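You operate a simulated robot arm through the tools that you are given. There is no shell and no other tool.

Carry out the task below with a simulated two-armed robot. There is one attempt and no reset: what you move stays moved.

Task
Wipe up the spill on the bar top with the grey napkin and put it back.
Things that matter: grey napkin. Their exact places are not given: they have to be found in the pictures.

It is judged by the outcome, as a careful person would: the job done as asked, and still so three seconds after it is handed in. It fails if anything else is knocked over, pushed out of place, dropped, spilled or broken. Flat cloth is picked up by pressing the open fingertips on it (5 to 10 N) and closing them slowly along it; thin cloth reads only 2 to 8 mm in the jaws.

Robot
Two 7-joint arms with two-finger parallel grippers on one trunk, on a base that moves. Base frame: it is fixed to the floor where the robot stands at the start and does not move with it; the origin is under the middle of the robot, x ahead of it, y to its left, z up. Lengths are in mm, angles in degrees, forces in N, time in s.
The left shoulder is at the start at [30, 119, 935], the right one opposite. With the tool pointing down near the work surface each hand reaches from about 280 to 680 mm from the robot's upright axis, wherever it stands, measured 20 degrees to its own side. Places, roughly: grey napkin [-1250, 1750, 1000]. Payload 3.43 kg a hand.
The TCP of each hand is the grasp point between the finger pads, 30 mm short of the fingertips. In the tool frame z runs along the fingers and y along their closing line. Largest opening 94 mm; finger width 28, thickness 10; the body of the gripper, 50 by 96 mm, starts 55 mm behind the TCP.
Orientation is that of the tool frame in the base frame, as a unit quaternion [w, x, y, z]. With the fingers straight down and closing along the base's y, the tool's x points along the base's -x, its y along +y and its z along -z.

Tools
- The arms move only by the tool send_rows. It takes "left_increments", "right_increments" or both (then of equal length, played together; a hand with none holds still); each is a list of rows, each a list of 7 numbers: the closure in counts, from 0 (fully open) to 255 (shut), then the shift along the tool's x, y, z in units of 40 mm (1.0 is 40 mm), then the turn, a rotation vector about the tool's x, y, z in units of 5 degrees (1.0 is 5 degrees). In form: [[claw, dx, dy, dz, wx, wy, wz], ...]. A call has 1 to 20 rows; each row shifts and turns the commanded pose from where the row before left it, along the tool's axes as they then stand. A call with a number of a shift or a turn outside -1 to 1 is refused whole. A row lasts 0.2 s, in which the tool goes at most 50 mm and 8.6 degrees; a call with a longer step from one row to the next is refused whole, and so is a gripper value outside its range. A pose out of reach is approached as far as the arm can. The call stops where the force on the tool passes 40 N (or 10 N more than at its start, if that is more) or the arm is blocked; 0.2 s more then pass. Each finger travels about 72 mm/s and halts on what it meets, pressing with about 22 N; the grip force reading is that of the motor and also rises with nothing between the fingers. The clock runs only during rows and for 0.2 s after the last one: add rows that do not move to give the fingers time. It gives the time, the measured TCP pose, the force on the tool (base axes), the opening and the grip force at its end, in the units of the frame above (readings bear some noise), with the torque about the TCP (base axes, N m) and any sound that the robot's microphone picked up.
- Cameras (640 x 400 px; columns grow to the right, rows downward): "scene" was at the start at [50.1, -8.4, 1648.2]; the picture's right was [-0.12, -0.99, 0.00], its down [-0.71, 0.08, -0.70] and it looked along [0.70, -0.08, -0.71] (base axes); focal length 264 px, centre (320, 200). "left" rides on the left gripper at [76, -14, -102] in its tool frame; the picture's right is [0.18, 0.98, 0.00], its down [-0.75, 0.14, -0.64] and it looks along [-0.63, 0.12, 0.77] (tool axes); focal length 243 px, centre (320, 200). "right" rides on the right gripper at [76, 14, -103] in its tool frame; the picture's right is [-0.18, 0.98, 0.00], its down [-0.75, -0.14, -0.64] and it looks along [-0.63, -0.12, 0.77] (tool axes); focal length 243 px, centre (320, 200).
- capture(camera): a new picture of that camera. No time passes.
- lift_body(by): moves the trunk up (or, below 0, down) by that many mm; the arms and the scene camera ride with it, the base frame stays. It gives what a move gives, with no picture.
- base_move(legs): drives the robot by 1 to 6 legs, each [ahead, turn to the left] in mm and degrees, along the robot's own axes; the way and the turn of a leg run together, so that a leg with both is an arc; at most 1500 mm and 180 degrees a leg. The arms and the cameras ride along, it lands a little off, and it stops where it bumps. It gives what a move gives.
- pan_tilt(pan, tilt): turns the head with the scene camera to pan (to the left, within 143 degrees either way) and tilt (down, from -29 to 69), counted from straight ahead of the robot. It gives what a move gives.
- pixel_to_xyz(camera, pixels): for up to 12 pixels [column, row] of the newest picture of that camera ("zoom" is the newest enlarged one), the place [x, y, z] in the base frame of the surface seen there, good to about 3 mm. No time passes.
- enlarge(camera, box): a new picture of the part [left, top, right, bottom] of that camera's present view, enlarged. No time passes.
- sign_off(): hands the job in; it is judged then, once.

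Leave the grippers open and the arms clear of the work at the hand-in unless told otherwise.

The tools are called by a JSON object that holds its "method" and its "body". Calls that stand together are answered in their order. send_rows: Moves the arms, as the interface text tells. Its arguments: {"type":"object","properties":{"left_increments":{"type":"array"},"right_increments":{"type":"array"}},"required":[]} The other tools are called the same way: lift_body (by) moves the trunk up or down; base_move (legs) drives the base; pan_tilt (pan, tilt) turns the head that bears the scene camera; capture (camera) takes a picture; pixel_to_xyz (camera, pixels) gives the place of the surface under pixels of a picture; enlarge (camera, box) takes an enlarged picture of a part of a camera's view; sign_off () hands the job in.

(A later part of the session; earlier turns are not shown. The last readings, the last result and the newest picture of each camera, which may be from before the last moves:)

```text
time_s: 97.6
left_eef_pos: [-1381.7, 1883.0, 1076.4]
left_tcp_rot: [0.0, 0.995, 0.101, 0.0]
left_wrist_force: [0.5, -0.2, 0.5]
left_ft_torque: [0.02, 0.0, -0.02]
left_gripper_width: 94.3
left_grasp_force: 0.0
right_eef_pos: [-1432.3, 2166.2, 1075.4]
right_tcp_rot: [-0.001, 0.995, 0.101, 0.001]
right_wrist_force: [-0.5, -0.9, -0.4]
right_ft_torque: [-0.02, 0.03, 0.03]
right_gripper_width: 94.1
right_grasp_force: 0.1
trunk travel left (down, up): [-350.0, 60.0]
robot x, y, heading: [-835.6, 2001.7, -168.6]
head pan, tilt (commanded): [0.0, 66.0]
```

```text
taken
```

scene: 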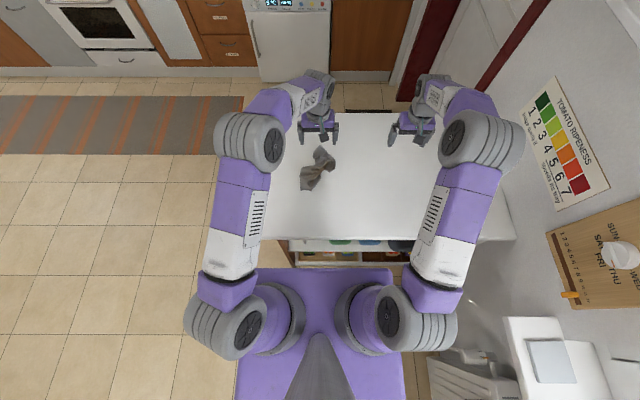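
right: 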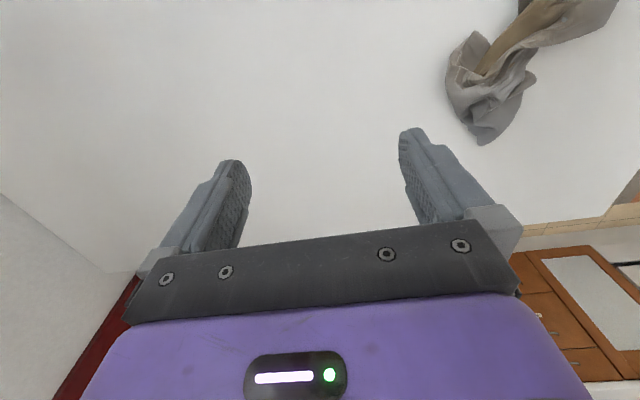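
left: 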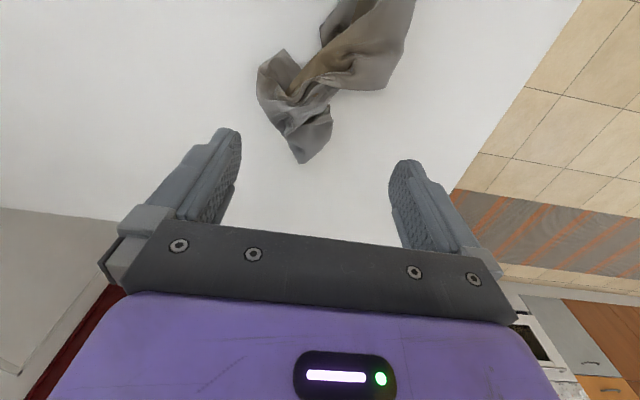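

The left wrist camera sees the heap at about (335,80). I enlarge it to find corners.

{"method": "enlarge", "body": {"camera": "left", "box": [220, 0, 440, 170]}}

{"method": "enlarge", "body": {"camera": "scene", "box": [285, 140, 349, 196]}}

```text
2.35 times, centred on (330, 85) of left
```

zoom: 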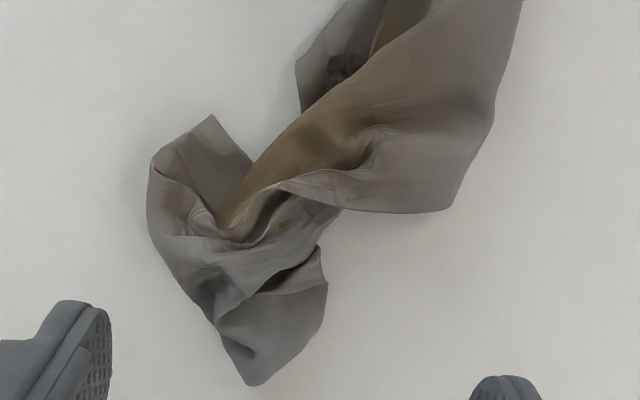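

```text
7.14 times, centred on (317, 168) of scene
```

zoom: 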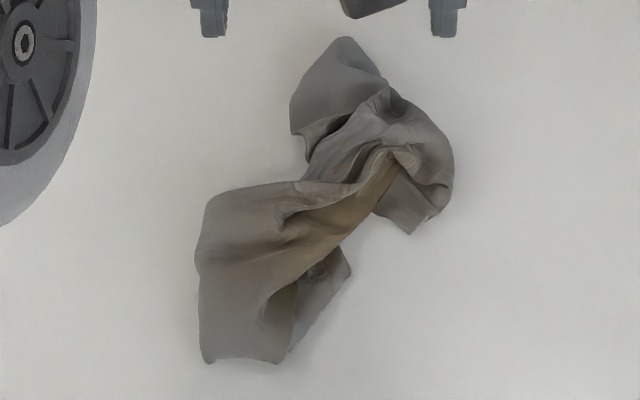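

I can see a clear flap corner at (212,115) in the enlarged left view, on the heap's right side, pointing toward me, and others at (255,385) and toward (300,110). I read these places to plan a pinch on a corner.

{"method": "enlarge", "body": {"camera": "left", "box": [220, 0, 440, 170]}}

{"method": "pixel_to_xyz", "body": {"camera": "zoom", "pixels": [[210, 122], [165, 160], [240, 160], [205, 160], [190, 200], [260, 375], [315, 300], [300, 60], [302, 108], [480, 60], [445, 205], [220, 340]]}}

```text
2.35 times, centred on (330, 85) of left
```

zoom: 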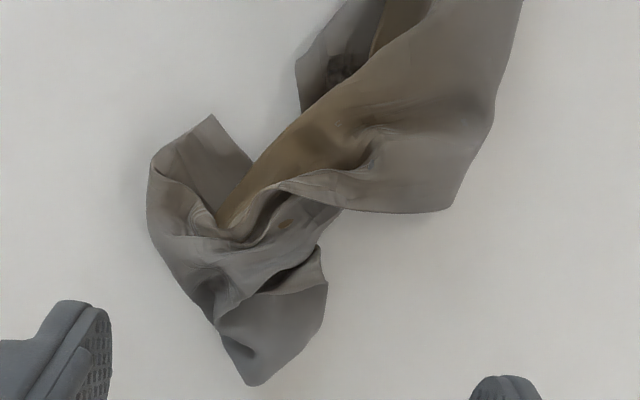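

```text
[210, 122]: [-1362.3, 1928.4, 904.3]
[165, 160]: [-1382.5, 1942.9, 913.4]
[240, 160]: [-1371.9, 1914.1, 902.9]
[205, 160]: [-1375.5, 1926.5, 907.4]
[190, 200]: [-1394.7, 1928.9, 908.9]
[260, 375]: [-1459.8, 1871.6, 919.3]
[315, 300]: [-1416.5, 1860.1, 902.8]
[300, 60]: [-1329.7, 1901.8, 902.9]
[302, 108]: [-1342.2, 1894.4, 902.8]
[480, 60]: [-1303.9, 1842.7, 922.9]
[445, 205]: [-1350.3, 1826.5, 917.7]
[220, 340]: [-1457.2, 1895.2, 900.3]
```

The corner at (-1362, 1929) lies nearly flat on the bar at z 904, which suits a pinch. I move the left hand up and away to the left while the right hand comes over that corner, with fingers about 35 mm apart, down to z about 947.

{"method": "send_rows", "body": {"left_increments": [[0, 0, 1, -0.5, 0, 0, 0], [0, 0, 1, -0.5, 0, 0, 0], [0, 0, 1, -0.5, 0, 0, 0], [0, 0, 1, -0.5, 0, 0, 0], [0, 0, 1, 0, 0, 0, 0], [0, 0, 0, 0, 0, 0, 0], [0, 0, 0, 0, 0, 0, 0], [0, 0, 0, 0, 0, 0, 0], [0, 0, 0, 0, 0, 0, 0], [0, 0, 0, 0, 0, 0, 0]], "right_increments": [[160, 0.058, 0.87, 0.2, 0, 0, 0], [160, 0.058, 0.87, 0.2, 0, 0, 0], [160, 0.058, 0.87, 0.2, 0, 0, 0], [160, 0.058, 0.87, 0.2, 0, 0, 0], [160, 0.058, 0.87, 0.2, 0, 0, 0], [160, 0.058, 0.87, 0.2, 0, 0, 0], [160, 0.058, 0.87, 0.2, 0, 0, 0], [160, 0, 0, 0.9, 0, 0, 0], [160, 0, 0, 0.9, 0, 0, 0], [160, 0, 0, 0, 0, 0, 0]]}}

{"method": "capture", "body": {"camera": "right"}}

{"method": "enlarge", "body": {"camera": "scene", "box": [270, 110, 390, 200]}}

```text
time_s: 99.8
left_eef_pos: [-1344.9, 1686.9, 1158.3]
left_tcp_rot: [0.001, 0.995, 0.101, 0.0]
left_wrist_force: [-0.7, 0.2, 0.0]
left_ft_torque: [0.02, 0.02, 0.0]
left_gripper_width: 94.0
left_grasp_force: 0.0
right_eef_pos: [-1369.6, 1934.0, 944.3]
right_tcp_rot: [0.0, 0.995, 0.1, 0.0]
right_wrist_force: [-1.5, -0.1, -0.8]
right_ft_torque: [0.0, -0.01, -0.01]
right_gripper_width: 34.7
right_grasp_force: 0.1
trunk travel left (down, up): [-350.0, 60.0]
robot x, y, heading: [-837.9, 1999.2, -168.4]
head pan, tilt (commanded): [0.0, 66.0]
```

```text
taken
```

right: 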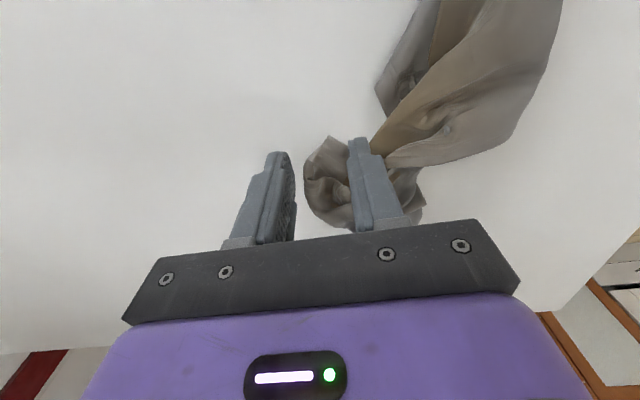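

```text
4.44 times, centred on (330, 155) of scene
```

zoom: 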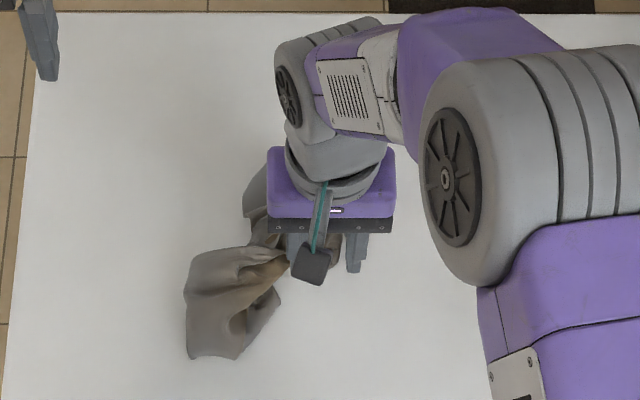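

The corner is between the fingers at (325,155). I lower 10 mm, then in 1 mm steps, to light contact.

{"method": "send_rows", "body": {"right_increments": [[160, 0, 0, 0.15, 0, 0, 0], [160, 0, 0, 0.1, 0, 0, 0], [160, 0, 0, 0.05, 0, 0, 0], [160, 0, 0, 0.025, 0, 0, 0], [160, 0, 0, 0, 0, 0, 0]]}}

```text
time_s: 101.0
left_eef_pos: [-1343.8, 1687.5, 1159.1]
left_tcp_rot: [0.0, 0.995, 0.101, 0.0]
left_wrist_force: [0.0, -0.1, 0.0]
left_ft_torque: [-0.01, -0.01, -0.01]
left_gripper_width: 94.2
left_grasp_force: 0.1
right_eef_pos: [-1369.5, 1933.9, 931.7]
right_tcp_rot: [0.0, 0.995, 0.101, -0.001]
right_wrist_force: [0.2, 1.0, 2.9]
right_ft_torque: [-0.07, 0.0, 0.02]
right_gripper_width: 35.1
right_grasp_force: 0.1
trunk travel left (down, up): [-350.0, 60.0]
robot x, y, heading: [-834.7, 2002.7, -168.4]
head pan, tilt (commanded): [0.0, 66.0]
```

There's light contact at 2.9 N. I press 0.5 mm more and close slowly on the corner.

{"method": "send_rows", "body": {"right_increments": [[160, 0, 0, 0.012, 0, 0, 0], [170, 0, 0, 0, 0, 0, 0], [180, 0, 0, 0, 0, 0, 0], [190, 0, 0, 0, 0, 0, 0], [200, 0, 0, 0, 0, 0, 0], [210, 0, 0, 0, 0, 0, 0], [220, 0, 0, 0, 0, 0, 0], [230, 0, 0, 0, 0, 0, 0], [240, 0, 0, 0, 0, 0, 0], [255, 0, 0, 0, 0, 0, 0], [255, 0, 0, 0, 0, 0, 0], [255, 0, 0, 0, 0, 0, 0]]}}

{"method": "capture", "body": {"camera": "right"}}

```text
time_s: 103.6
left_eef_pos: [-1344.7, 1686.8, 1156.7]
left_tcp_rot: [0.0, 0.995, 0.101, 0.0]
left_wrist_force: [0.0, 0.0, -0.4]
left_ft_torque: [-0.01, -0.01, -0.01]
left_gripper_width: 93.7
left_grasp_force: 0.0
right_eef_pos: [-1370.0, 1934.7, 931.3]
right_tcp_rot: [0.001, 0.995, 0.101, -0.001]
right_wrist_force: [-1.4, -1.3, 14.1]
right_ft_torque: [-0.2, 0.2, 0.02]
right_gripper_width: 2.4
right_grasp_force: 22.1
trunk travel left (down, up): [-350.0, 60.0]
robot x, y, heading: [-839.2, 2003.2, -168.3]
head pan, tilt (commanded): [0.0, 66.0]
```

```text
taken
```

right: 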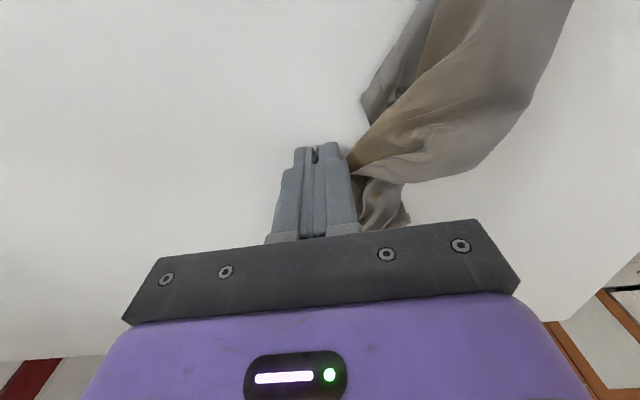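

The jaws hold cloth at 2.4 mm. I lift it 320 mm so it can hang and untwist.

{"method": "send_rows", "body": {"right_increments": [[255, 0, 0, -0.4, 0, 0, 0], [255, 0, 0, -0.8, 0, 0, 0], [255, 0, 0, -0.85, 0, 0, 0], [255, 0, 0, -0.85, 0, 0, 0], [255, 0, 0, -0.85, 0, 0, 0], [255, 0, 0, -0.85, 0, 0, 0], [255, 0, 0, -0.85, 0, 0, 0], [255, 0, 0, -0.85, 0, 0, 0], [255, 0, 0, -0.85, 0, 0, 0], [255, 0, 0, -0.85, 0, 0, 0], [255, 0, 0, 0, 0, 0, 0], [255, 0, 0, 0, 0, 0, 0], [255, 0, 0, 0, 0, 0, 0]]}}

{"method": "capture", "body": {"camera": "right"}}

{"method": "capture", "body": {"camera": "scene"}}

{"method": "capture", "body": {"camera": "left"}}

```text
time_s: 106.4
left_eef_pos: [-1344.4, 1686.6, 1157.5]
left_tcp_rot: [0.0, 0.995, 0.101, 0.0]
left_wrist_force: [-0.5, -0.6, 0.5]
left_ft_torque: [-0.02, 0.0, 0.0]
left_gripper_width: 93.9
left_grasp_force: 0.0
right_eef_pos: [-1370.2, 1932.4, 1250.6]
right_tcp_rot: [0.0, 0.995, 0.101, 0.0]
right_wrist_force: [-0.7, -0.8, 0.8]
right_ft_torque: [-0.01, -0.01, -0.01]
right_gripper_width: 2.3
right_grasp_force: 22.6
trunk travel left (down, up): [-350.0, 60.0]
robot x, y, heading: [-838.2, 1999.2, -168.5]
head pan, tilt (commanded): [0.0, 66.0]
```

```text
taken
```

right: 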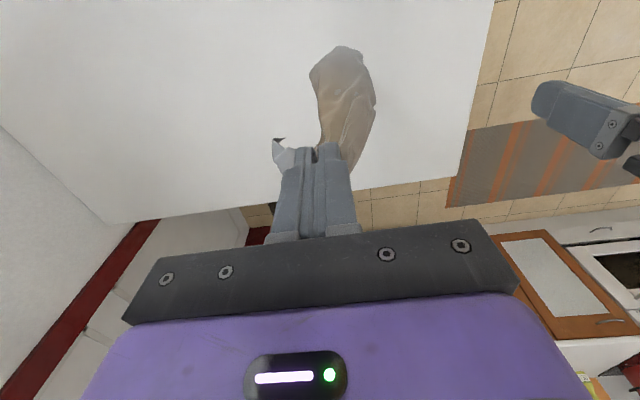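

```text
taken
```

scene: 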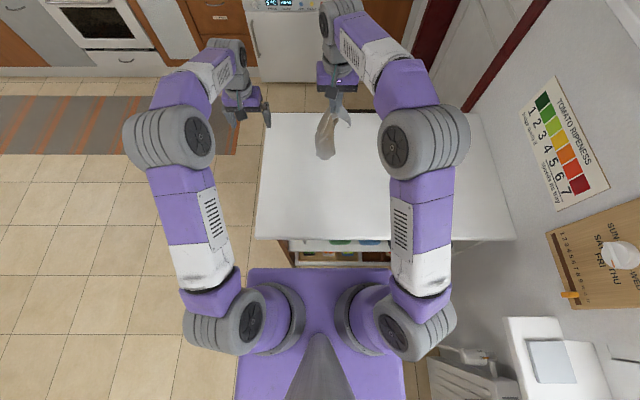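

```text
taken
```

left: 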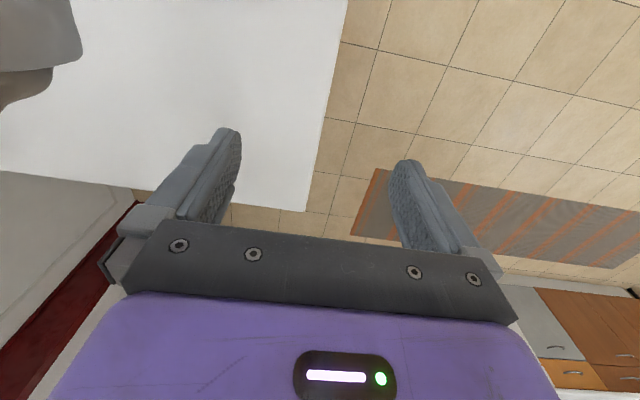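

The napkin hangs from the right hand. I enlarge the scene to see its hanging shape.

{"method": "enlarge", "body": {"camera": "scene", "box": [280, 60, 380, 170]}}

{"method": "pixel_to_xyz", "body": {"camera": "scene", "pixels": [[326, 155], [320, 145], [332, 120], [344, 118], [325, 135], [333, 158]]}}

```text
3.64 times, centred on (330, 115) of scene
```

zoom: 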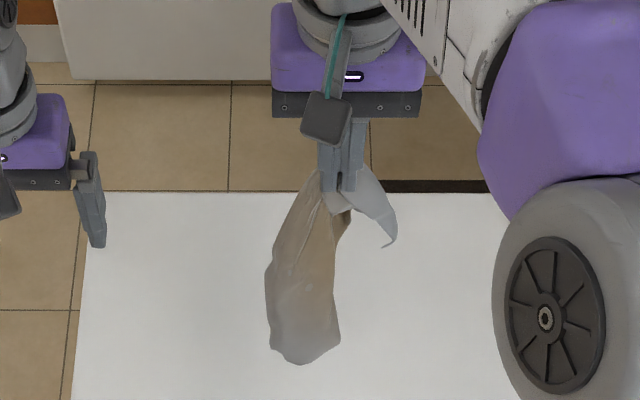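

```text
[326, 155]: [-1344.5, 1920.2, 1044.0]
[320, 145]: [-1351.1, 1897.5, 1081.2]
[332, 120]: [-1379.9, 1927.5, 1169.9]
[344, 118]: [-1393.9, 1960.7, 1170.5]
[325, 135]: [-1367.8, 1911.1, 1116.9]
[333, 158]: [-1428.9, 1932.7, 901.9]
```

The bunch hangs about 180 mm long; I pinched a corner together with some inner folds. I'll lay it as a strip across its home place: swing to the left, lower until the hem touches, then draw to the right while lowering, and keep hold of the end. The left hand moves out of the way first.

{"method": "send_rows", "body": {"left_increments": [[0, 0, 1, 0, 0, 0, 0], [0, 0, 1, 0, 0, 0, 0], [0, 0, 1, 0, 0, 0, 0], [0, 0, 0, 0, 0, 0, 0], [0, 0, 0, 0, 0, 0, 0], [0, 0, 0, 0, 0, 0, 0], [0, 0, 0, 0, 0, 0, 0], [0, 0, 0, 0, 0, 0, 0], [0, 0, 0, 0, 0, 0, 0], [0, 0, 0, 0, 0, 0, 0], [0, 0, 0, 0, 0, 0, 0], [0, 0, 0, 0, 0, 0, 0], [0, 0, 0, 0, 0, 0, 0], [0, 0, 0, 0, 0, 0, 0], [0, 0, 0, 0, 0, 0, 0]], "right_increments": [[255, 0, 0.9, 0, 0, 0, 0], [255, 0, 0.9, 0, 0, 0, 0], [255, 0, 0.9, 0, 0, 0, 0], [255, 0, 0, 0, 0, 0, 0], [255, 0, 0, 0.875, 0, 0, 0], [255, 0, 0, 0.875, 0, 0, 0], [255, 0, 0, 0.875, 0, 0, 0], [255, 0, 0, 0.875, 0, 0, 0], [255, 0, -0.72, 0.7, 0, 0, 0], [255, 0, -0.72, 0.7, 0, 0, 0], [255, 0, -0.72, 0.7, 0, 0, 0], [255, 0, -0.72, 0.7, 0, 0, 0], [255, 0, -0.72, 0.7, 0, 0, 0], [255, 0, -0.72, 0.6, 0, 0, 0], [255, 0, 0, 0, 0, 0, 0]]}}

{"method": "capture", "body": {"camera": "right"}}

{"method": "enlarge", "body": {"camera": "scene", "box": [260, 110, 380, 210]}}

```text
time_s: 109.6
left_eef_pos: [-1320.3, 1566.2, 1157.4]
left_tcp_rot: [-0.001, 0.995, 0.1, -0.001]
left_wrist_force: [0.2, -0.2, -1.4]
left_ft_torque: [0.02, 0.02, -0.01]
left_gripper_width: 93.9
left_grasp_force: 0.0
right_eef_pos: [-1384.2, 1996.9, 947.1]
right_tcp_rot: [0.0, 0.995, 0.101, 0.0]
right_wrist_force: [0.3, -0.5, 0.3]
right_ft_torque: [0.04, -0.01, 0.0]
right_gripper_width: 2.4
right_grasp_force: 21.9
trunk travel left (down, up): [-350.0, 60.0]
robot x, y, heading: [-838.8, 2004.9, -168.5]
head pan, tilt (commanded): [0.0, 66.0]
```

```text
taken
```

right: 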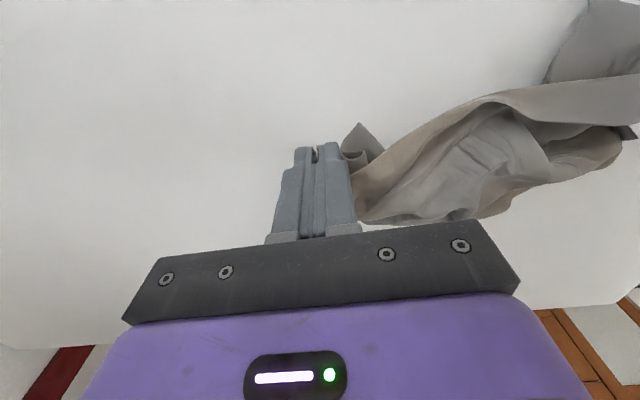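

```text
4.00 times, centred on (320, 160) of scene
```

zoom: 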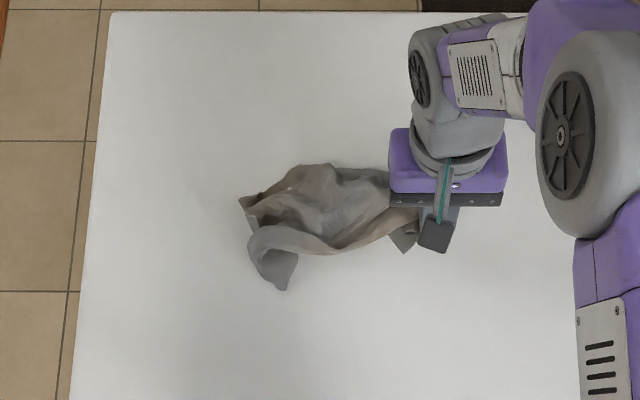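

The strip now lies left of the right hand, with two loose corners at its left end: (280,285) and (241,202) in the enlarged picture. I keep the right hand holding its end as an anchor and read the corner positions for the left hand.

{"method": "pixel_to_xyz", "body": {"camera": "zoom", "pixels": [[281, 286], [275, 270], [262, 262], [290, 262], [242, 202], [255, 215], [250, 235], [300, 175], [330, 168], [400, 248], [330, 240]]}}

{"method": "enlarge", "body": {"camera": "scene", "box": [290, 140, 350, 190]}}

```text
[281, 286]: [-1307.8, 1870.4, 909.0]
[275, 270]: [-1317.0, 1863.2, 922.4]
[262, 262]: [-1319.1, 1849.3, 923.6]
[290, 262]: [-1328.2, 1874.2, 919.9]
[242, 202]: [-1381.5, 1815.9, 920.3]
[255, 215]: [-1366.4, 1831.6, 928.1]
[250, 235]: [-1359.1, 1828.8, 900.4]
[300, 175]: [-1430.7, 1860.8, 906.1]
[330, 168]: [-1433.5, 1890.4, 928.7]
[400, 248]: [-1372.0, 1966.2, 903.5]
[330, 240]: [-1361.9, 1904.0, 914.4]
```

```text
8.00 times, centred on (320, 165) of scene
```

zoom: 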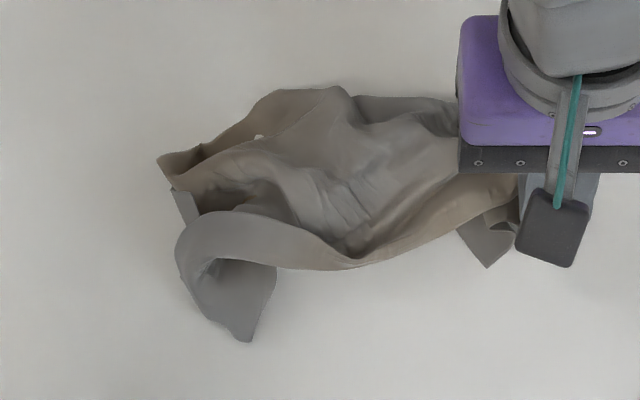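

The near flap corner at about (-1308, 1870) is a single loose layer. I bring the left hand over it with fingers about 60 mm apart, down to z about 947. The hands will be about 140 mm apart sideways, which is clear.

{"method": "send_rows", "body": {"left_increments": [[92, 0.2125, -0.9125, 0.25, 0, 0, 0], [92, 0.2125, -0.9125, 0.25, 0, 0, 0], [92, 0.2125, -0.9125, 0.25, 0, 0, 0], [92, 0.2125, -0.9125, 0.25, 0, 0, 0], [92, 0.2125, -0.9125, 0.25, 0, 0, 0], [92, 0.2125, -0.9125, 0.25, 0, 0, 0], [92, 0.2125, -0.9125, 0.25, 0, 0, 0], [92, 0.2125, -0.9125, 0.25, 0, 0, 0], [92, 0, 0, 0.825, 0, 0, 0], [92, 0, 0, 0.825, 0, 0, 0], [92, 0, 0, 0.825, 0, 0, 0], [92, 0, 0, 0.775, 0, 0, 0], [92, 0, 0, 0, 0, 0, 0]]}}

{"method": "capture", "body": {"camera": "left"}}

```text
time_s: 112.4
left_eef_pos: [-1309.3, 1864.0, 948.1]
left_tcp_rot: [0.0, 0.995, 0.101, -0.001]
left_wrist_force: [-0.3, -0.2, -0.4]
left_ft_torque: [0.0, 0.03, 0.02]
left_gripper_width: 60.3
left_grasp_force: 0.1
right_eef_pos: [-1384.1, 1996.9, 946.7]
right_tcp_rot: [-0.001, 0.995, 0.1, 0.001]
right_wrist_force: [0.0, 0.5, -0.3]
right_ft_torque: [0.0, 0.01, 0.0]
right_gripper_width: 2.4
right_grasp_force: 21.8
trunk travel left (down, up): [-350.0, 60.0]
robot x, y, heading: [-837.3, 2000.7, -168.4]
head pan, tilt (commanded): [0.0, 66.0]
```

```text
taken
```

left: 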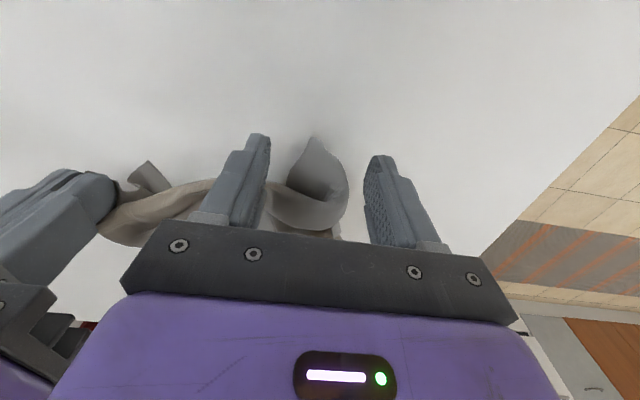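

The flap tip sits between the left fingers at (312,140). I lower 14 mm to just about the bar and close slowly.

{"method": "send_rows", "body": {"left_increments": [[92, 0, 0, 0.2, 0, 0, 0], [92, 0, 0, 0.1, 0, 0, 0], [92, 0, 0, 0.05, 0, 0, 0], [92, 0, 0, 0.025, 0, 0, 0], [92, 0, 0, 0, 0, 0, 0]]}}

```text
time_s: 113.6
left_eef_pos: [-1311.0, 1866.2, 931.1]
left_tcp_rot: [0.0, 0.995, 0.1, 0.001]
left_wrist_force: [0.1, 0.3, -0.4]
left_ft_torque: [-0.03, 0.01, 0.02]
left_gripper_width: 60.0
left_grasp_force: 0.2
right_eef_pos: [-1385.5, 1998.1, 946.2]
right_tcp_rot: [0.0, 0.995, 0.101, 0.001]
right_wrist_force: [0.7, 0.0, 0.3]
right_ft_torque: [-0.01, 0.01, 0.01]
right_gripper_width: 2.2
right_grasp_force: 21.8
trunk travel left (down, up): [-350.0, 60.0]
robot x, y, heading: [-834.3, 2004.0, -168.3]
head pan, tilt (commanded): [0.0, 66.0]
```

The fingertips are about at the bar with no load. I lower 1 mm more and close slowly on the flap.

{"method": "send_rows", "body": {"left_increments": [[92, 0, 0, 0.025, 0, 0, 0], [110, 0, 0, 0, 0, 0, 0], [125, 0, 0, 0, 0, 0, 0], [140, 0, 0, 0, 0, 0, 0], [155, 0, 0, 0, 0, 0, 0], [170, 0, 0, 0, 0, 0, 0], [185, 0, 0, 0, 0, 0, 0], [200, 0, 0, 0, 0, 0, 0], [215, 0, 0, 0, 0, 0, 0], [230, 0, 0, 0, 0, 0, 0], [245, 0, 0, 0, 0, 0, 0], [255, 0, 0, 0, 0, 0, 0], [255, 0, 0, 0, 0, 0, 0], [255, 0, 0, 0, 0, 0, 0]]}}

{"method": "capture", "body": {"camera": "left"}}

```text
time_s: 116.6
left_eef_pos: [-1310.5, 1864.2, 930.5]
left_tcp_rot: [0.0, 0.995, 0.101, 0.0]
left_wrist_force: [-0.1, -0.1, 0.6]
left_ft_torque: [0.0, 0.03, 0.0]
left_gripper_width: 2.6
left_grasp_force: 22.1
right_eef_pos: [-1385.2, 1996.9, 945.8]
right_tcp_rot: [0.0, 0.995, 0.101, 0.0]
right_wrist_force: [-0.6, 0.9, 0.4]
right_ft_torque: [0.01, 0.0, -0.03]
right_gripper_width: 2.1
right_grasp_force: 21.9
trunk travel left (down, up): [-350.0, 60.0]
robot x, y, heading: [-838.6, 2000.9, -168.6]
head pan, tilt (commanded): [0.0, 66.0]
```

```text
taken
```

left: 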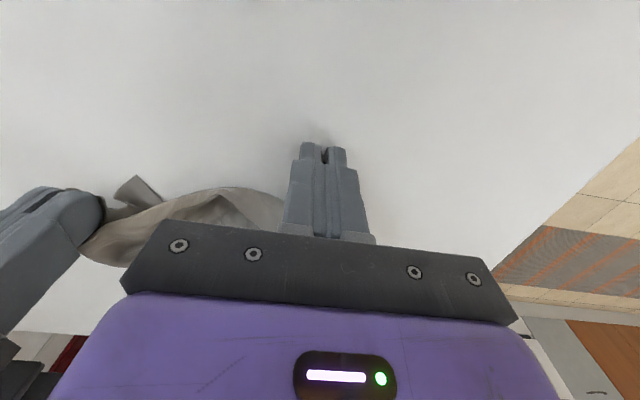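

Both hands hold cloth now (right end and left flap). I lift both together by 250 mm so the rest hangs free between them, then look.

{"method": "send_rows", "body": {"left_increments": [[255, 0, 0, -0.4, 0, 0, 0], [255, 0, 0, -0.85, 0, 0, 0], [255, 0, 0, -0.85, 0, 0, 0], [255, 0, 0, -0.85, 0, 0, 0], [255, 0, 0, -0.85, 0, 0, 0], [255, 0, 0, -0.85, 0, 0, 0], [255, 0, 0, -0.85, 0, 0, 0], [255, 0, 0, -0.75, 0, 0, 0], [255, 0, 0, 0, 0, 0, 0], [255, 0, 0, 0, 0, 0, 0]], "right_increments": [[255, 0, 0, 0, 0, 0, 0], [255, 0, 0, -0.85, 0, 0, 0], [255, 0, 0, -0.85, 0, 0, 0], [255, 0, 0, -0.85, 0, 0, 0], [255, 0, 0, -0.85, 0, 0, 0], [255, 0, 0, -0.85, 0, 0, 0], [255, 0, 0, -0.85, 0, 0, 0], [255, 0, 0, -0.75, 0, 0, 0], [255, 0, 0, 0, 0, 0, 0], [255, 0, 0, 0, 0, 0, 0]]}}

{"method": "capture", "body": {"camera": "scene"}}

{"method": "enlarge", "body": {"camera": "scene", "box": [260, 60, 400, 170]}}

```text
time_s: 118.8
left_eef_pos: [-1308.5, 1866.0, 1182.1]
left_tcp_rot: [0.0, 0.995, 0.101, 0.0]
left_wrist_force: [0.1, 0.2, -0.5]
left_ft_torque: [-0.01, 0.01, 0.05]
left_gripper_width: 2.8
left_grasp_force: 21.7
right_eef_pos: [-1382.6, 1999.5, 1182.3]
right_tcp_rot: [0.0, 0.995, 0.101, 0.0]
right_wrist_force: [0.6, 1.2, -0.4]
right_ft_torque: [0.0, 0.01, -0.01]
right_gripper_width: 2.2
right_grasp_force: 21.5
trunk travel left (down, up): [-350.0, 60.0]
robot x, y, heading: [-836.8, 2002.8, -168.4]
head pan, tilt (commanded): [0.0, 66.0]
```

```text
taken
```

scene: 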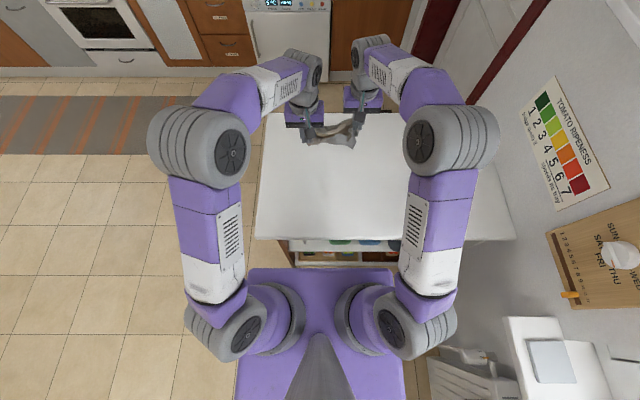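

```text
3.64 times, centred on (330, 115) of scene
```

zoom: 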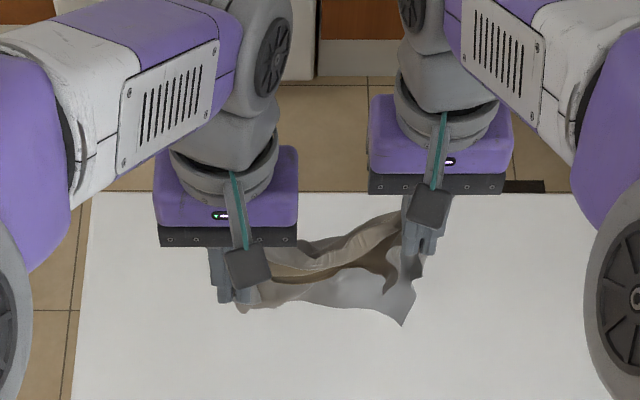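

The cloth spans loosely between the hands. I bring the left hand level with the right one (45 mm farther out) and pull it 30 mm to the left to take up slack, watching the force.

{"method": "send_rows", "body": {"left_increments": [[255, -0.55, 0.2, 0, 0, 0, 0], [255, -0.55, 0.2, 0, 0, 0, 0], [255, 0, 0.2, 0, 0, 0, 0], [255, 0, 0.2, 0, 0, 0, 0], [255, 0, 0, 0, 0, 0, 0]]}}

{"method": "enlarge", "body": {"camera": "scene", "box": [260, 60, 400, 170]}}

{"method": "capture", "body": {"camera": "right"}}

{"method": "capture", "body": {"camera": "left"}}

```text
time_s: 120.0
left_eef_pos: [-1346.6, 1827.0, 1179.9]
left_tcp_rot: [0.0, 0.995, 0.102, 0.0]
left_wrist_force: [0.2, 0.0, 0.4]
left_ft_torque: [0.03, 0.02, -0.02]
left_gripper_width: 2.7
left_grasp_force: 21.3
right_eef_pos: [-1381.4, 1998.9, 1180.5]
right_tcp_rot: [0.001, 0.995, 0.1, -0.001]
right_wrist_force: [-0.1, -0.1, 0.8]
right_ft_torque: [-0.02, 0.01, 0.0]
right_gripper_width: 2.2
right_grasp_force: 21.9
trunk travel left (down, up): [-350.0, 60.0]
robot x, y, heading: [-836.0, 1998.0, -168.6]
head pan, tilt (commanded): [0.0, 66.0]
```

```text
3.64 times, centred on (330, 115) of scene
```

zoom: 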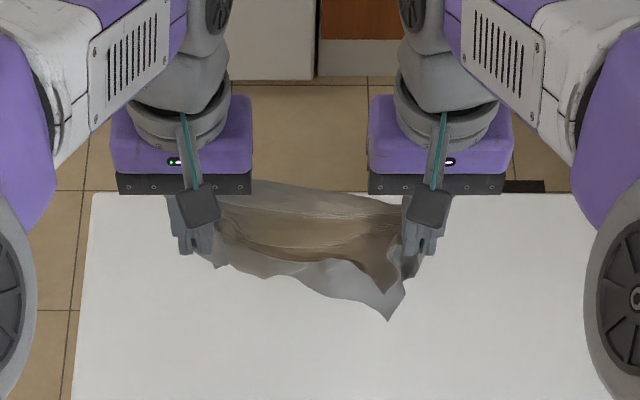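

```text
taken
```

right: 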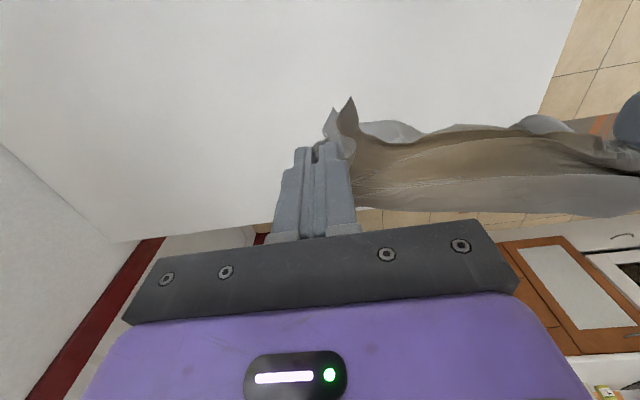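

```text
taken
```

left: 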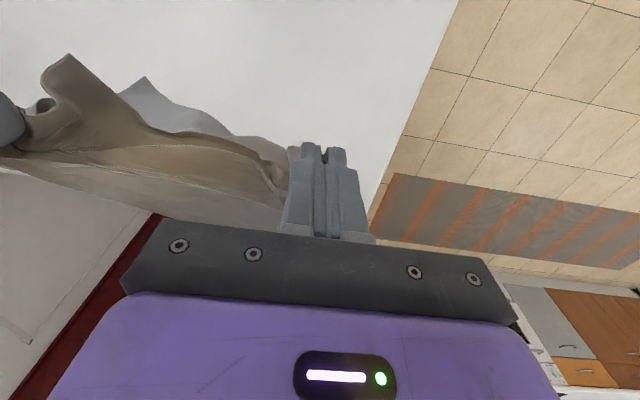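

The cloth is now a shallow hammock between the hands, much less twisted. I pull the left hand a further 40 mm in small steps, watching for tension.

{"method": "send_rows", "body": {"left_increments": [[255, 0, 0.2, 0, 0, 0, 0], [255, 0, 0.2, 0, 0, 0, 0], [255, 0, 0.2, 0, 0, 0, 0], [255, 0, 0.2, 0, 0, 0, 0], [255, 0, 0.2, 0, 0, 0, 0], [255, 0, 0, 0, 0, 0, 0]]}}

{"method": "enlarge", "body": {"camera": "scene", "box": [260, 60, 400, 170]}}

```text
time_s: 121.4
left_eef_pos: [-1339.3, 1787.8, 1179.4]
left_tcp_rot: [-0.001, 0.995, 0.1, -0.001]
left_wrist_force: [-2.3, 14.9, -1.4]
left_ft_torque: [0.08, 0.03, -0.29]
left_gripper_width: 3.6
left_grasp_force: 22.4
right_eef_pos: [-1381.8, 1997.1, 1181.3]
right_tcp_rot: [0.002, 0.995, 0.102, 0.0]
right_wrist_force: [2.9, -14.4, 0.8]
right_ft_torque: [-0.26, -0.05, 0.26]
right_gripper_width: 3.1
right_grasp_force: 21.5
trunk travel left (down, up): [-350.0, 60.0]
robot x, y, heading: [-834.1, 2002.5, -168.7]
head pan, tilt (commanded): [0.0, 66.0]
```

```text
3.64 times, centred on (330, 115) of scene
```

zoom: 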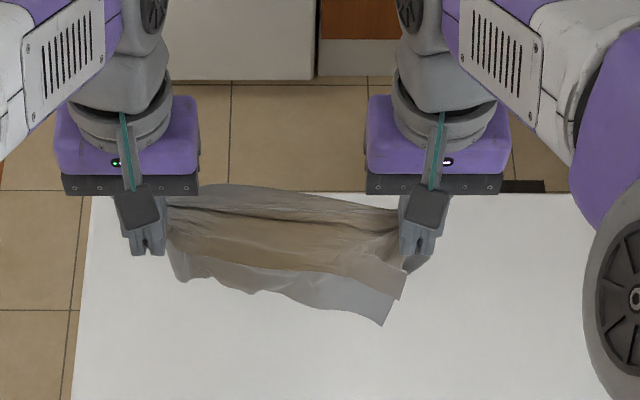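

It's taut at about 15 N with the hands 213 mm apart, so the cloth is nearly unrolled along that line. I ease 5 mm and read how far the free hems hang down.

{"method": "send_rows", "body": {"left_increments": [[255, 0, -0.15, 0, 0, 0, 0], [255, 0, 0, 0, 0, 0, 0], [255, 0, 0, 0, 0, 0, 0]]}}

{"method": "enlarge", "body": {"camera": "scene", "box": [260, 60, 400, 170]}}

{"method": "pixel_to_xyz", "body": {"camera": "zoom", "pixels": [[383, 318], [330, 300], [270, 288], [185, 275], [175, 240], [230, 190], [300, 195], [380, 210], [280, 230], [340, 265], [400, 290]]}}

{"method": "capture", "body": {"camera": "left"}}

{"method": "capture", "body": {"camera": "right"}}

```text
time_s: 122.2
left_eef_pos: [-1340.7, 1792.0, 1178.5]
left_tcp_rot: [0.001, 0.995, 0.101, 0.0]
left_wrist_force: [-2.0, 11.8, -0.9]
left_ft_torque: [0.04, 0.03, -0.23]
left_gripper_width: 3.1
left_grasp_force: 22.6
right_eef_pos: [-1383.1, 1998.8, 1181.3]
right_tcp_rot: [0.0, 0.995, 0.1, 0.0]
right_wrist_force: [2.3, -11.7, 0.0]
right_ft_torque: [-0.17, -0.02, 0.23]
right_gripper_width: 2.9
right_grasp_force: 21.8
trunk travel left (down, up): [-350.0, 60.0]
robot x, y, heading: [-837.7, 2000.0, -168.7]
head pan, tilt (commanded): [0.0, 66.0]
```

```text
3.64 times, centred on (330, 115) of scene
```

zoom: 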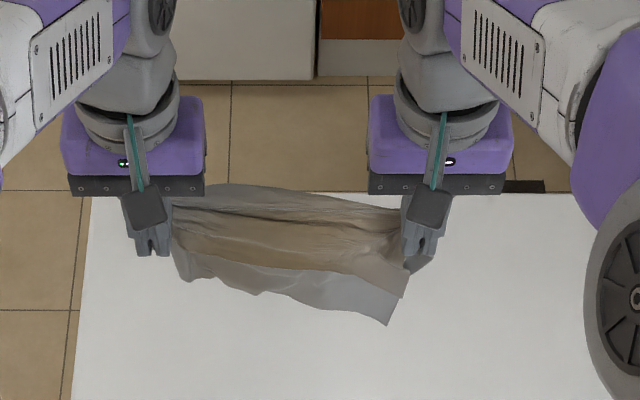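

```text
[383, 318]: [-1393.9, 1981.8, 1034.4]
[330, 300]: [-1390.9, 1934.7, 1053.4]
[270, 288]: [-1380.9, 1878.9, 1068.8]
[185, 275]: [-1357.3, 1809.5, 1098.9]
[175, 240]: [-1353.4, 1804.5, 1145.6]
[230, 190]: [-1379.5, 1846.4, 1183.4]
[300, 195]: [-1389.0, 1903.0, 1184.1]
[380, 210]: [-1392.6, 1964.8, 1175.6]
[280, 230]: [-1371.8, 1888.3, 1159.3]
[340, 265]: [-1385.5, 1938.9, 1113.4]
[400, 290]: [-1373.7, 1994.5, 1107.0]
```

```text
taken
```

left: 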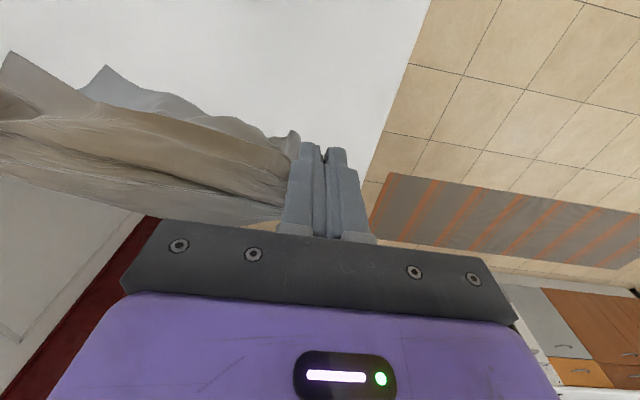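

```text
taken
```

right: 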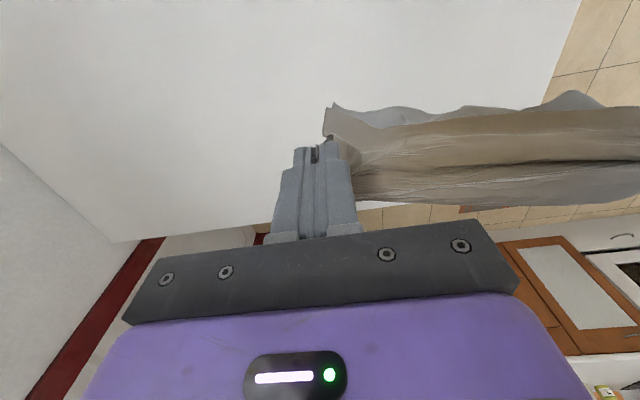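

The cloth hangs over the taut line like on a clothesline, with a near and a far flap of about 115 mm each. I lay it neatly: both hands come 92 mm toward me and go down until the hems touch. Then they move 110 mm away from me while lowering, so the flaps trail flat and the fold line lands on the home centre line.

{"method": "send_rows", "body": {"left_increments": [[255, 0.77, 0.1, 0, 0, 0, 0], [255, 0.77, 0.1, 0, 0, 0, 0], [255, 0.77, 0.1, 0, 0, 0, 0], [255, 0, 0, 0.84, 0, 0, 0], [255, 0, 0, 0.84, 0, 0, 0], [255, 0, 0, 0.84, 0, 0, 0], [255, 0, 0, 0.84, 0, 0, 0], [255, 0, 0, 0, 0, 0, 0], [255, -0.55, 0, 0.52, 0, 0, 0], [255, -0.55, 0, 0.52, 0, 0, 0], [255, -0.55, 0, 0.52, 0, 0, 0], [255, -0.55, 0, 0.52, 0, 0, 0], [255, -0.55, 0, 0.52, 0, 0, 0], [255, 0, 0, 0, 0, 0, 0]], "right_increments": [[255, 0.77, 0.1, 0, 0, 0, 0], [255, 0.77, 0.1, 0, 0, 0, 0], [255, 0.77, 0.1, 0, 0, 0, 0], [255, 0, 0, 0.84, 0, 0, 0], [255, 0, 0, 0.84, 0, 0, 0], [255, 0, 0, 0.84, 0, 0, 0], [255, 0, 0, 0.84, 0, 0, 0], [255, 0, 0, 0, 0, 0, 0], [255, -0.55, 0, 0.52, 0, 0, 0], [255, -0.55, 0, 0.52, 0, 0, 0], [255, -0.55, 0, 0.52, 0, 0, 0], [255, -0.55, 0, 0.52, 0, 0, 0], [255, -0.55, 0, 0.52, 0, 0, 0], [255, 0, 0, 0, 0, 0, 0]]}}

{"method": "capture", "body": {"camera": "scene"}}

{"method": "enlarge", "body": {"camera": "scene", "box": [260, 110, 400, 210]}}

```text
time_s: 125.2
left_eef_pos: [-1356.3, 1778.2, 942.0]
left_tcp_rot: [0.0, 0.995, 0.102, 0.0]
left_wrist_force: [-1.5, 9.9, -0.1]
left_ft_torque: [0.05, 0.03, -0.17]
left_gripper_width: 3.0
left_grasp_force: 22.4
right_eef_pos: [-1400.1, 1982.6, 943.0]
right_tcp_rot: [0.001, 0.995, 0.102, 0.0]
right_wrist_force: [2.5, -9.1, 0.5]
right_ft_torque: [-0.18, -0.02, 0.16]
right_gripper_width: 2.7
right_grasp_force: 22.3
trunk travel left (down, up): [-350.0, 60.0]
robot x, y, heading: [-834.9, 1999.8, -168.3]
head pan, tilt (commanded): [0.0, 66.0]
```

```text
taken
```

scene: 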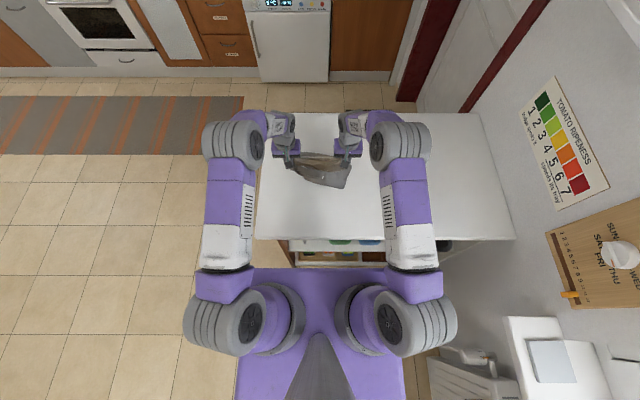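

```text
4.00 times, centred on (330, 160) of scene
```

zoom: 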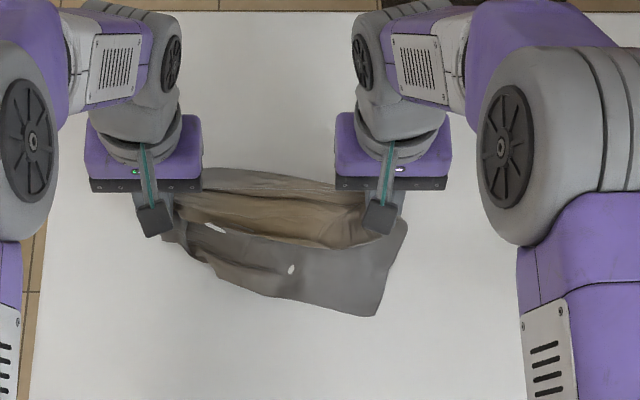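

It's laid out much better now: about 240 mm across and spread toward me. I lower both hands the last 8 mm, ease the tension, and open both grippers slowly.

{"method": "send_rows", "body": {"left_increments": [[255, 0, -0.05, 0.1, 0, 0, 0], [255, 0, -0.05, 0.1, 0, 0, 0], [245, 0, 0, 0, 0, 0, 0], [235, 0, 0, 0, 0, 0, 0], [225, 0, 0, 0, 0, 0, 0], [210, 0, 0, 0, 0, 0, 0], [195, 0, 0, 0, 0, 0, 0], [180, 0, 0, 0, 0, 0, 0], [180, 0, 0, 0, 0, 0, 0]], "right_increments": [[255, 0, 0.05, 0.1, 0, 0, 0], [255, 0, 0.05, 0.1, 0, 0, 0], [245, 0, 0, 0, 0, 0, 0], [235, 0, 0, 0, 0, 0, 0], [225, 0, 0, 0, 0, 0, 0], [210, 0, 0, 0, 0, 0, 0], [195, 0, 0, 0, 0, 0, 0], [180, 0, 0, 0, 0, 0, 0], [180, 0, 0, 0, 0, 0, 0]]}}

{"method": "enlarge", "body": {"camera": "scene", "box": [260, 110, 400, 210]}}

{"method": "capture", "body": {"camera": "right"}}

{"method": "capture", "body": {"camera": "left"}}

```text
time_s: 127.2
left_eef_pos: [-1355.5, 1782.3, 934.2]
left_tcp_rot: [0.0, 0.995, 0.101, 0.0]
left_wrist_force: [-0.9, 0.1, -0.4]
left_ft_torque: [0.02, 0.02, -0.01]
left_gripper_width: 27.4
left_grasp_force: 0.0
right_eef_pos: [-1398.8, 1977.9, 934.8]
right_tcp_rot: [0.0, 0.995, 0.101, 0.0]
right_wrist_force: [0.9, -0.4, 0.4]
right_ft_torque: [-0.01, 0.0, -0.03]
right_gripper_width: 27.7
right_grasp_force: 0.1
trunk travel left (down, up): [-350.0, 60.0]
robot x, y, heading: [-835.0, 1998.5, -168.2]
head pan, tilt (commanded): [0.0, 66.0]
```

```text
4.00 times, centred on (330, 160) of scene
```

zoom: 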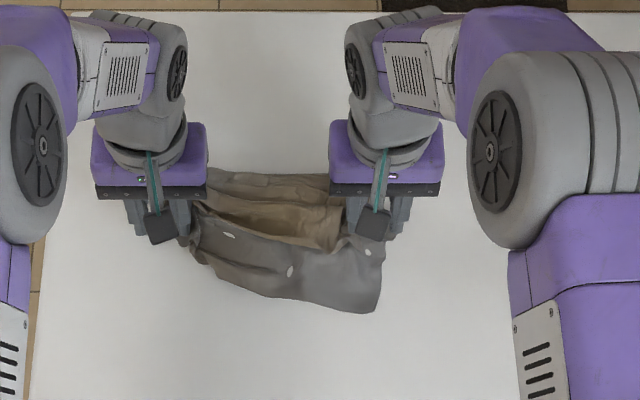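

```text
taken
```

right: 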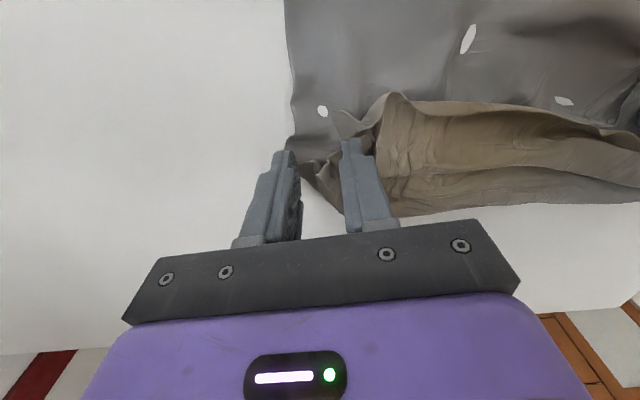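

```text
taken
```

left: 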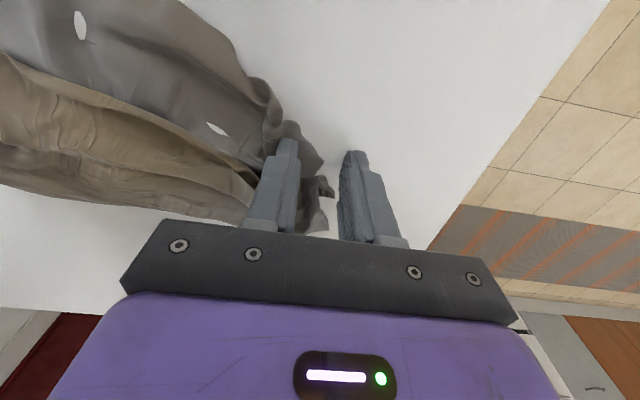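

Released. I raise both hands straight up 120 mm and move them outward to see the whole napkin.

{"method": "send_rows", "body": {"left_increments": [[180, 0, 0, -0.4, 0, 0, 0], [180, 0, 0, -0.8, 0, 0, 0], [180, 0, 0, -0.9, 0, 0, 0], [180, 0, 0, -0.9, 0, 0, 0], [180, 0, 1, 0, 0, 0, 0], [180, 0, 1, 0, 0, 0, 0], [180, 0, 1, 0, 0, 0, 0], [180, 0, 0, 0, 0, 0, 0]], "right_increments": [[180, 0, 0, -0.4, 0, 0, 0], [180, 0, 0, -0.8, 0, 0, 0], [180, 0, 0, -0.9, 0, 0, 0], [180, 0, 0, -0.9, 0, 0, 0], [180, 0, -1, 0, 0, 0, 0], [180, 0, -1, 0, 0, 0, 0], [180, 0, -1, 0, 0, 0, 0], [180, 0, 0, 0, 0, 0, 0]]}}

{"method": "capture", "body": {"camera": "scene"}}

{"method": "enlarge", "body": {"camera": "scene", "box": [270, 130, 370, 200]}}

```text
time_s: 129.0
left_eef_pos: [-1330.8, 1663.8, 1054.9]
left_tcp_rot: [0.0, 0.995, 0.101, 0.0]
left_wrist_force: [-0.1, 0.4, -0.4]
left_ft_torque: [0.02, 0.01, 0.0]
left_gripper_width: 27.4
left_grasp_force: 0.0
right_eef_pos: [-1423.2, 2096.8, 1054.4]
right_tcp_rot: [0.0, 0.995, 0.101, 0.001]
right_wrist_force: [0.4, -0.7, 0.2]
right_ft_torque: [0.01, 0.0, 0.0]
right_gripper_width: 28.0
right_grasp_force: 0.0
trunk travel left (down, up): [-350.0, 60.0]
robot x, y, heading: [-841.2, 2001.7, -168.3]
head pan, tilt (commanded): [0.0, 66.0]
```

```text
taken
```

scene: 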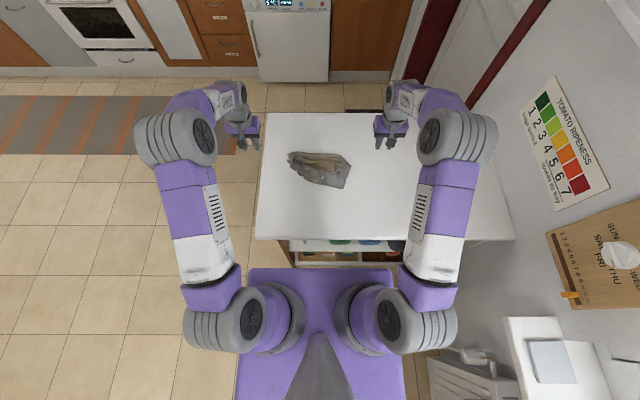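

```text
5.71 times, centred on (320, 165) of scene
```

zoom: 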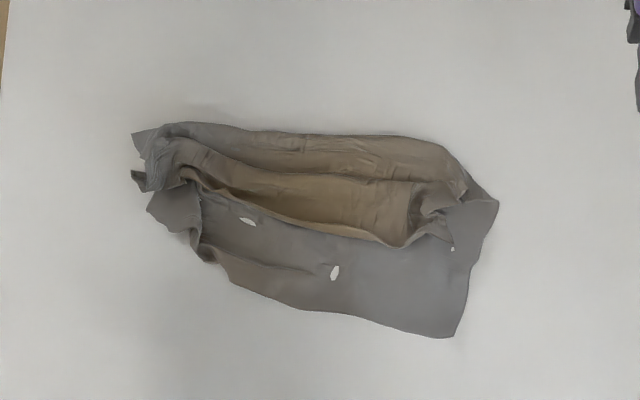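

This is good progress: the near half lies flat, and the brown top layer is the far part folded back toward me, with its hem running from (185,175) to (405,240) in the enlarged picture. I read the hem points so I can take its two ends with both hands and flip it to the far side.

{"method": "pixel_to_xyz", "body": {"camera": "zoom", "pixels": [[405, 240], [412, 215], [385, 225], [330, 215], [250, 200], [195, 182], [185, 165], [300, 185], [250, 135], [450, 180], [455, 330], [150, 205]]}}

{"method": "capture", "body": {"camera": "left"}}

{"method": "capture", "body": {"camera": "right"}}

```text
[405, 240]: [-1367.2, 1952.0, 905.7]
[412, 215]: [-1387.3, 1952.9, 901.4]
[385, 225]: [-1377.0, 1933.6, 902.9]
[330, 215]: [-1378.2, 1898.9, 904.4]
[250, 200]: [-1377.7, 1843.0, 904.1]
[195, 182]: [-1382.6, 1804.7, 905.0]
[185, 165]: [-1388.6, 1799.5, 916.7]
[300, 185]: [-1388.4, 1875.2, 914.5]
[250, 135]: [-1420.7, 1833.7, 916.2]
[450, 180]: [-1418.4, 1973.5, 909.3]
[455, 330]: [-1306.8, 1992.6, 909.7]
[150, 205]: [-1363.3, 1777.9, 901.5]
```

```text
taken
```

left: 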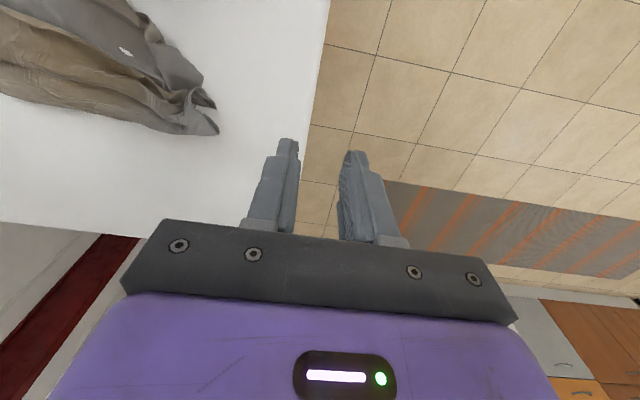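

```text
taken
```

right: 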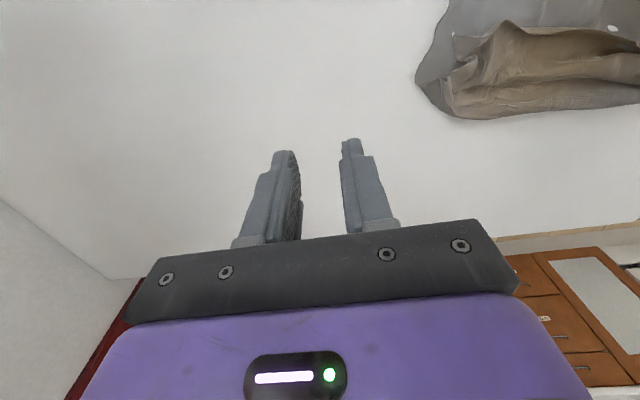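

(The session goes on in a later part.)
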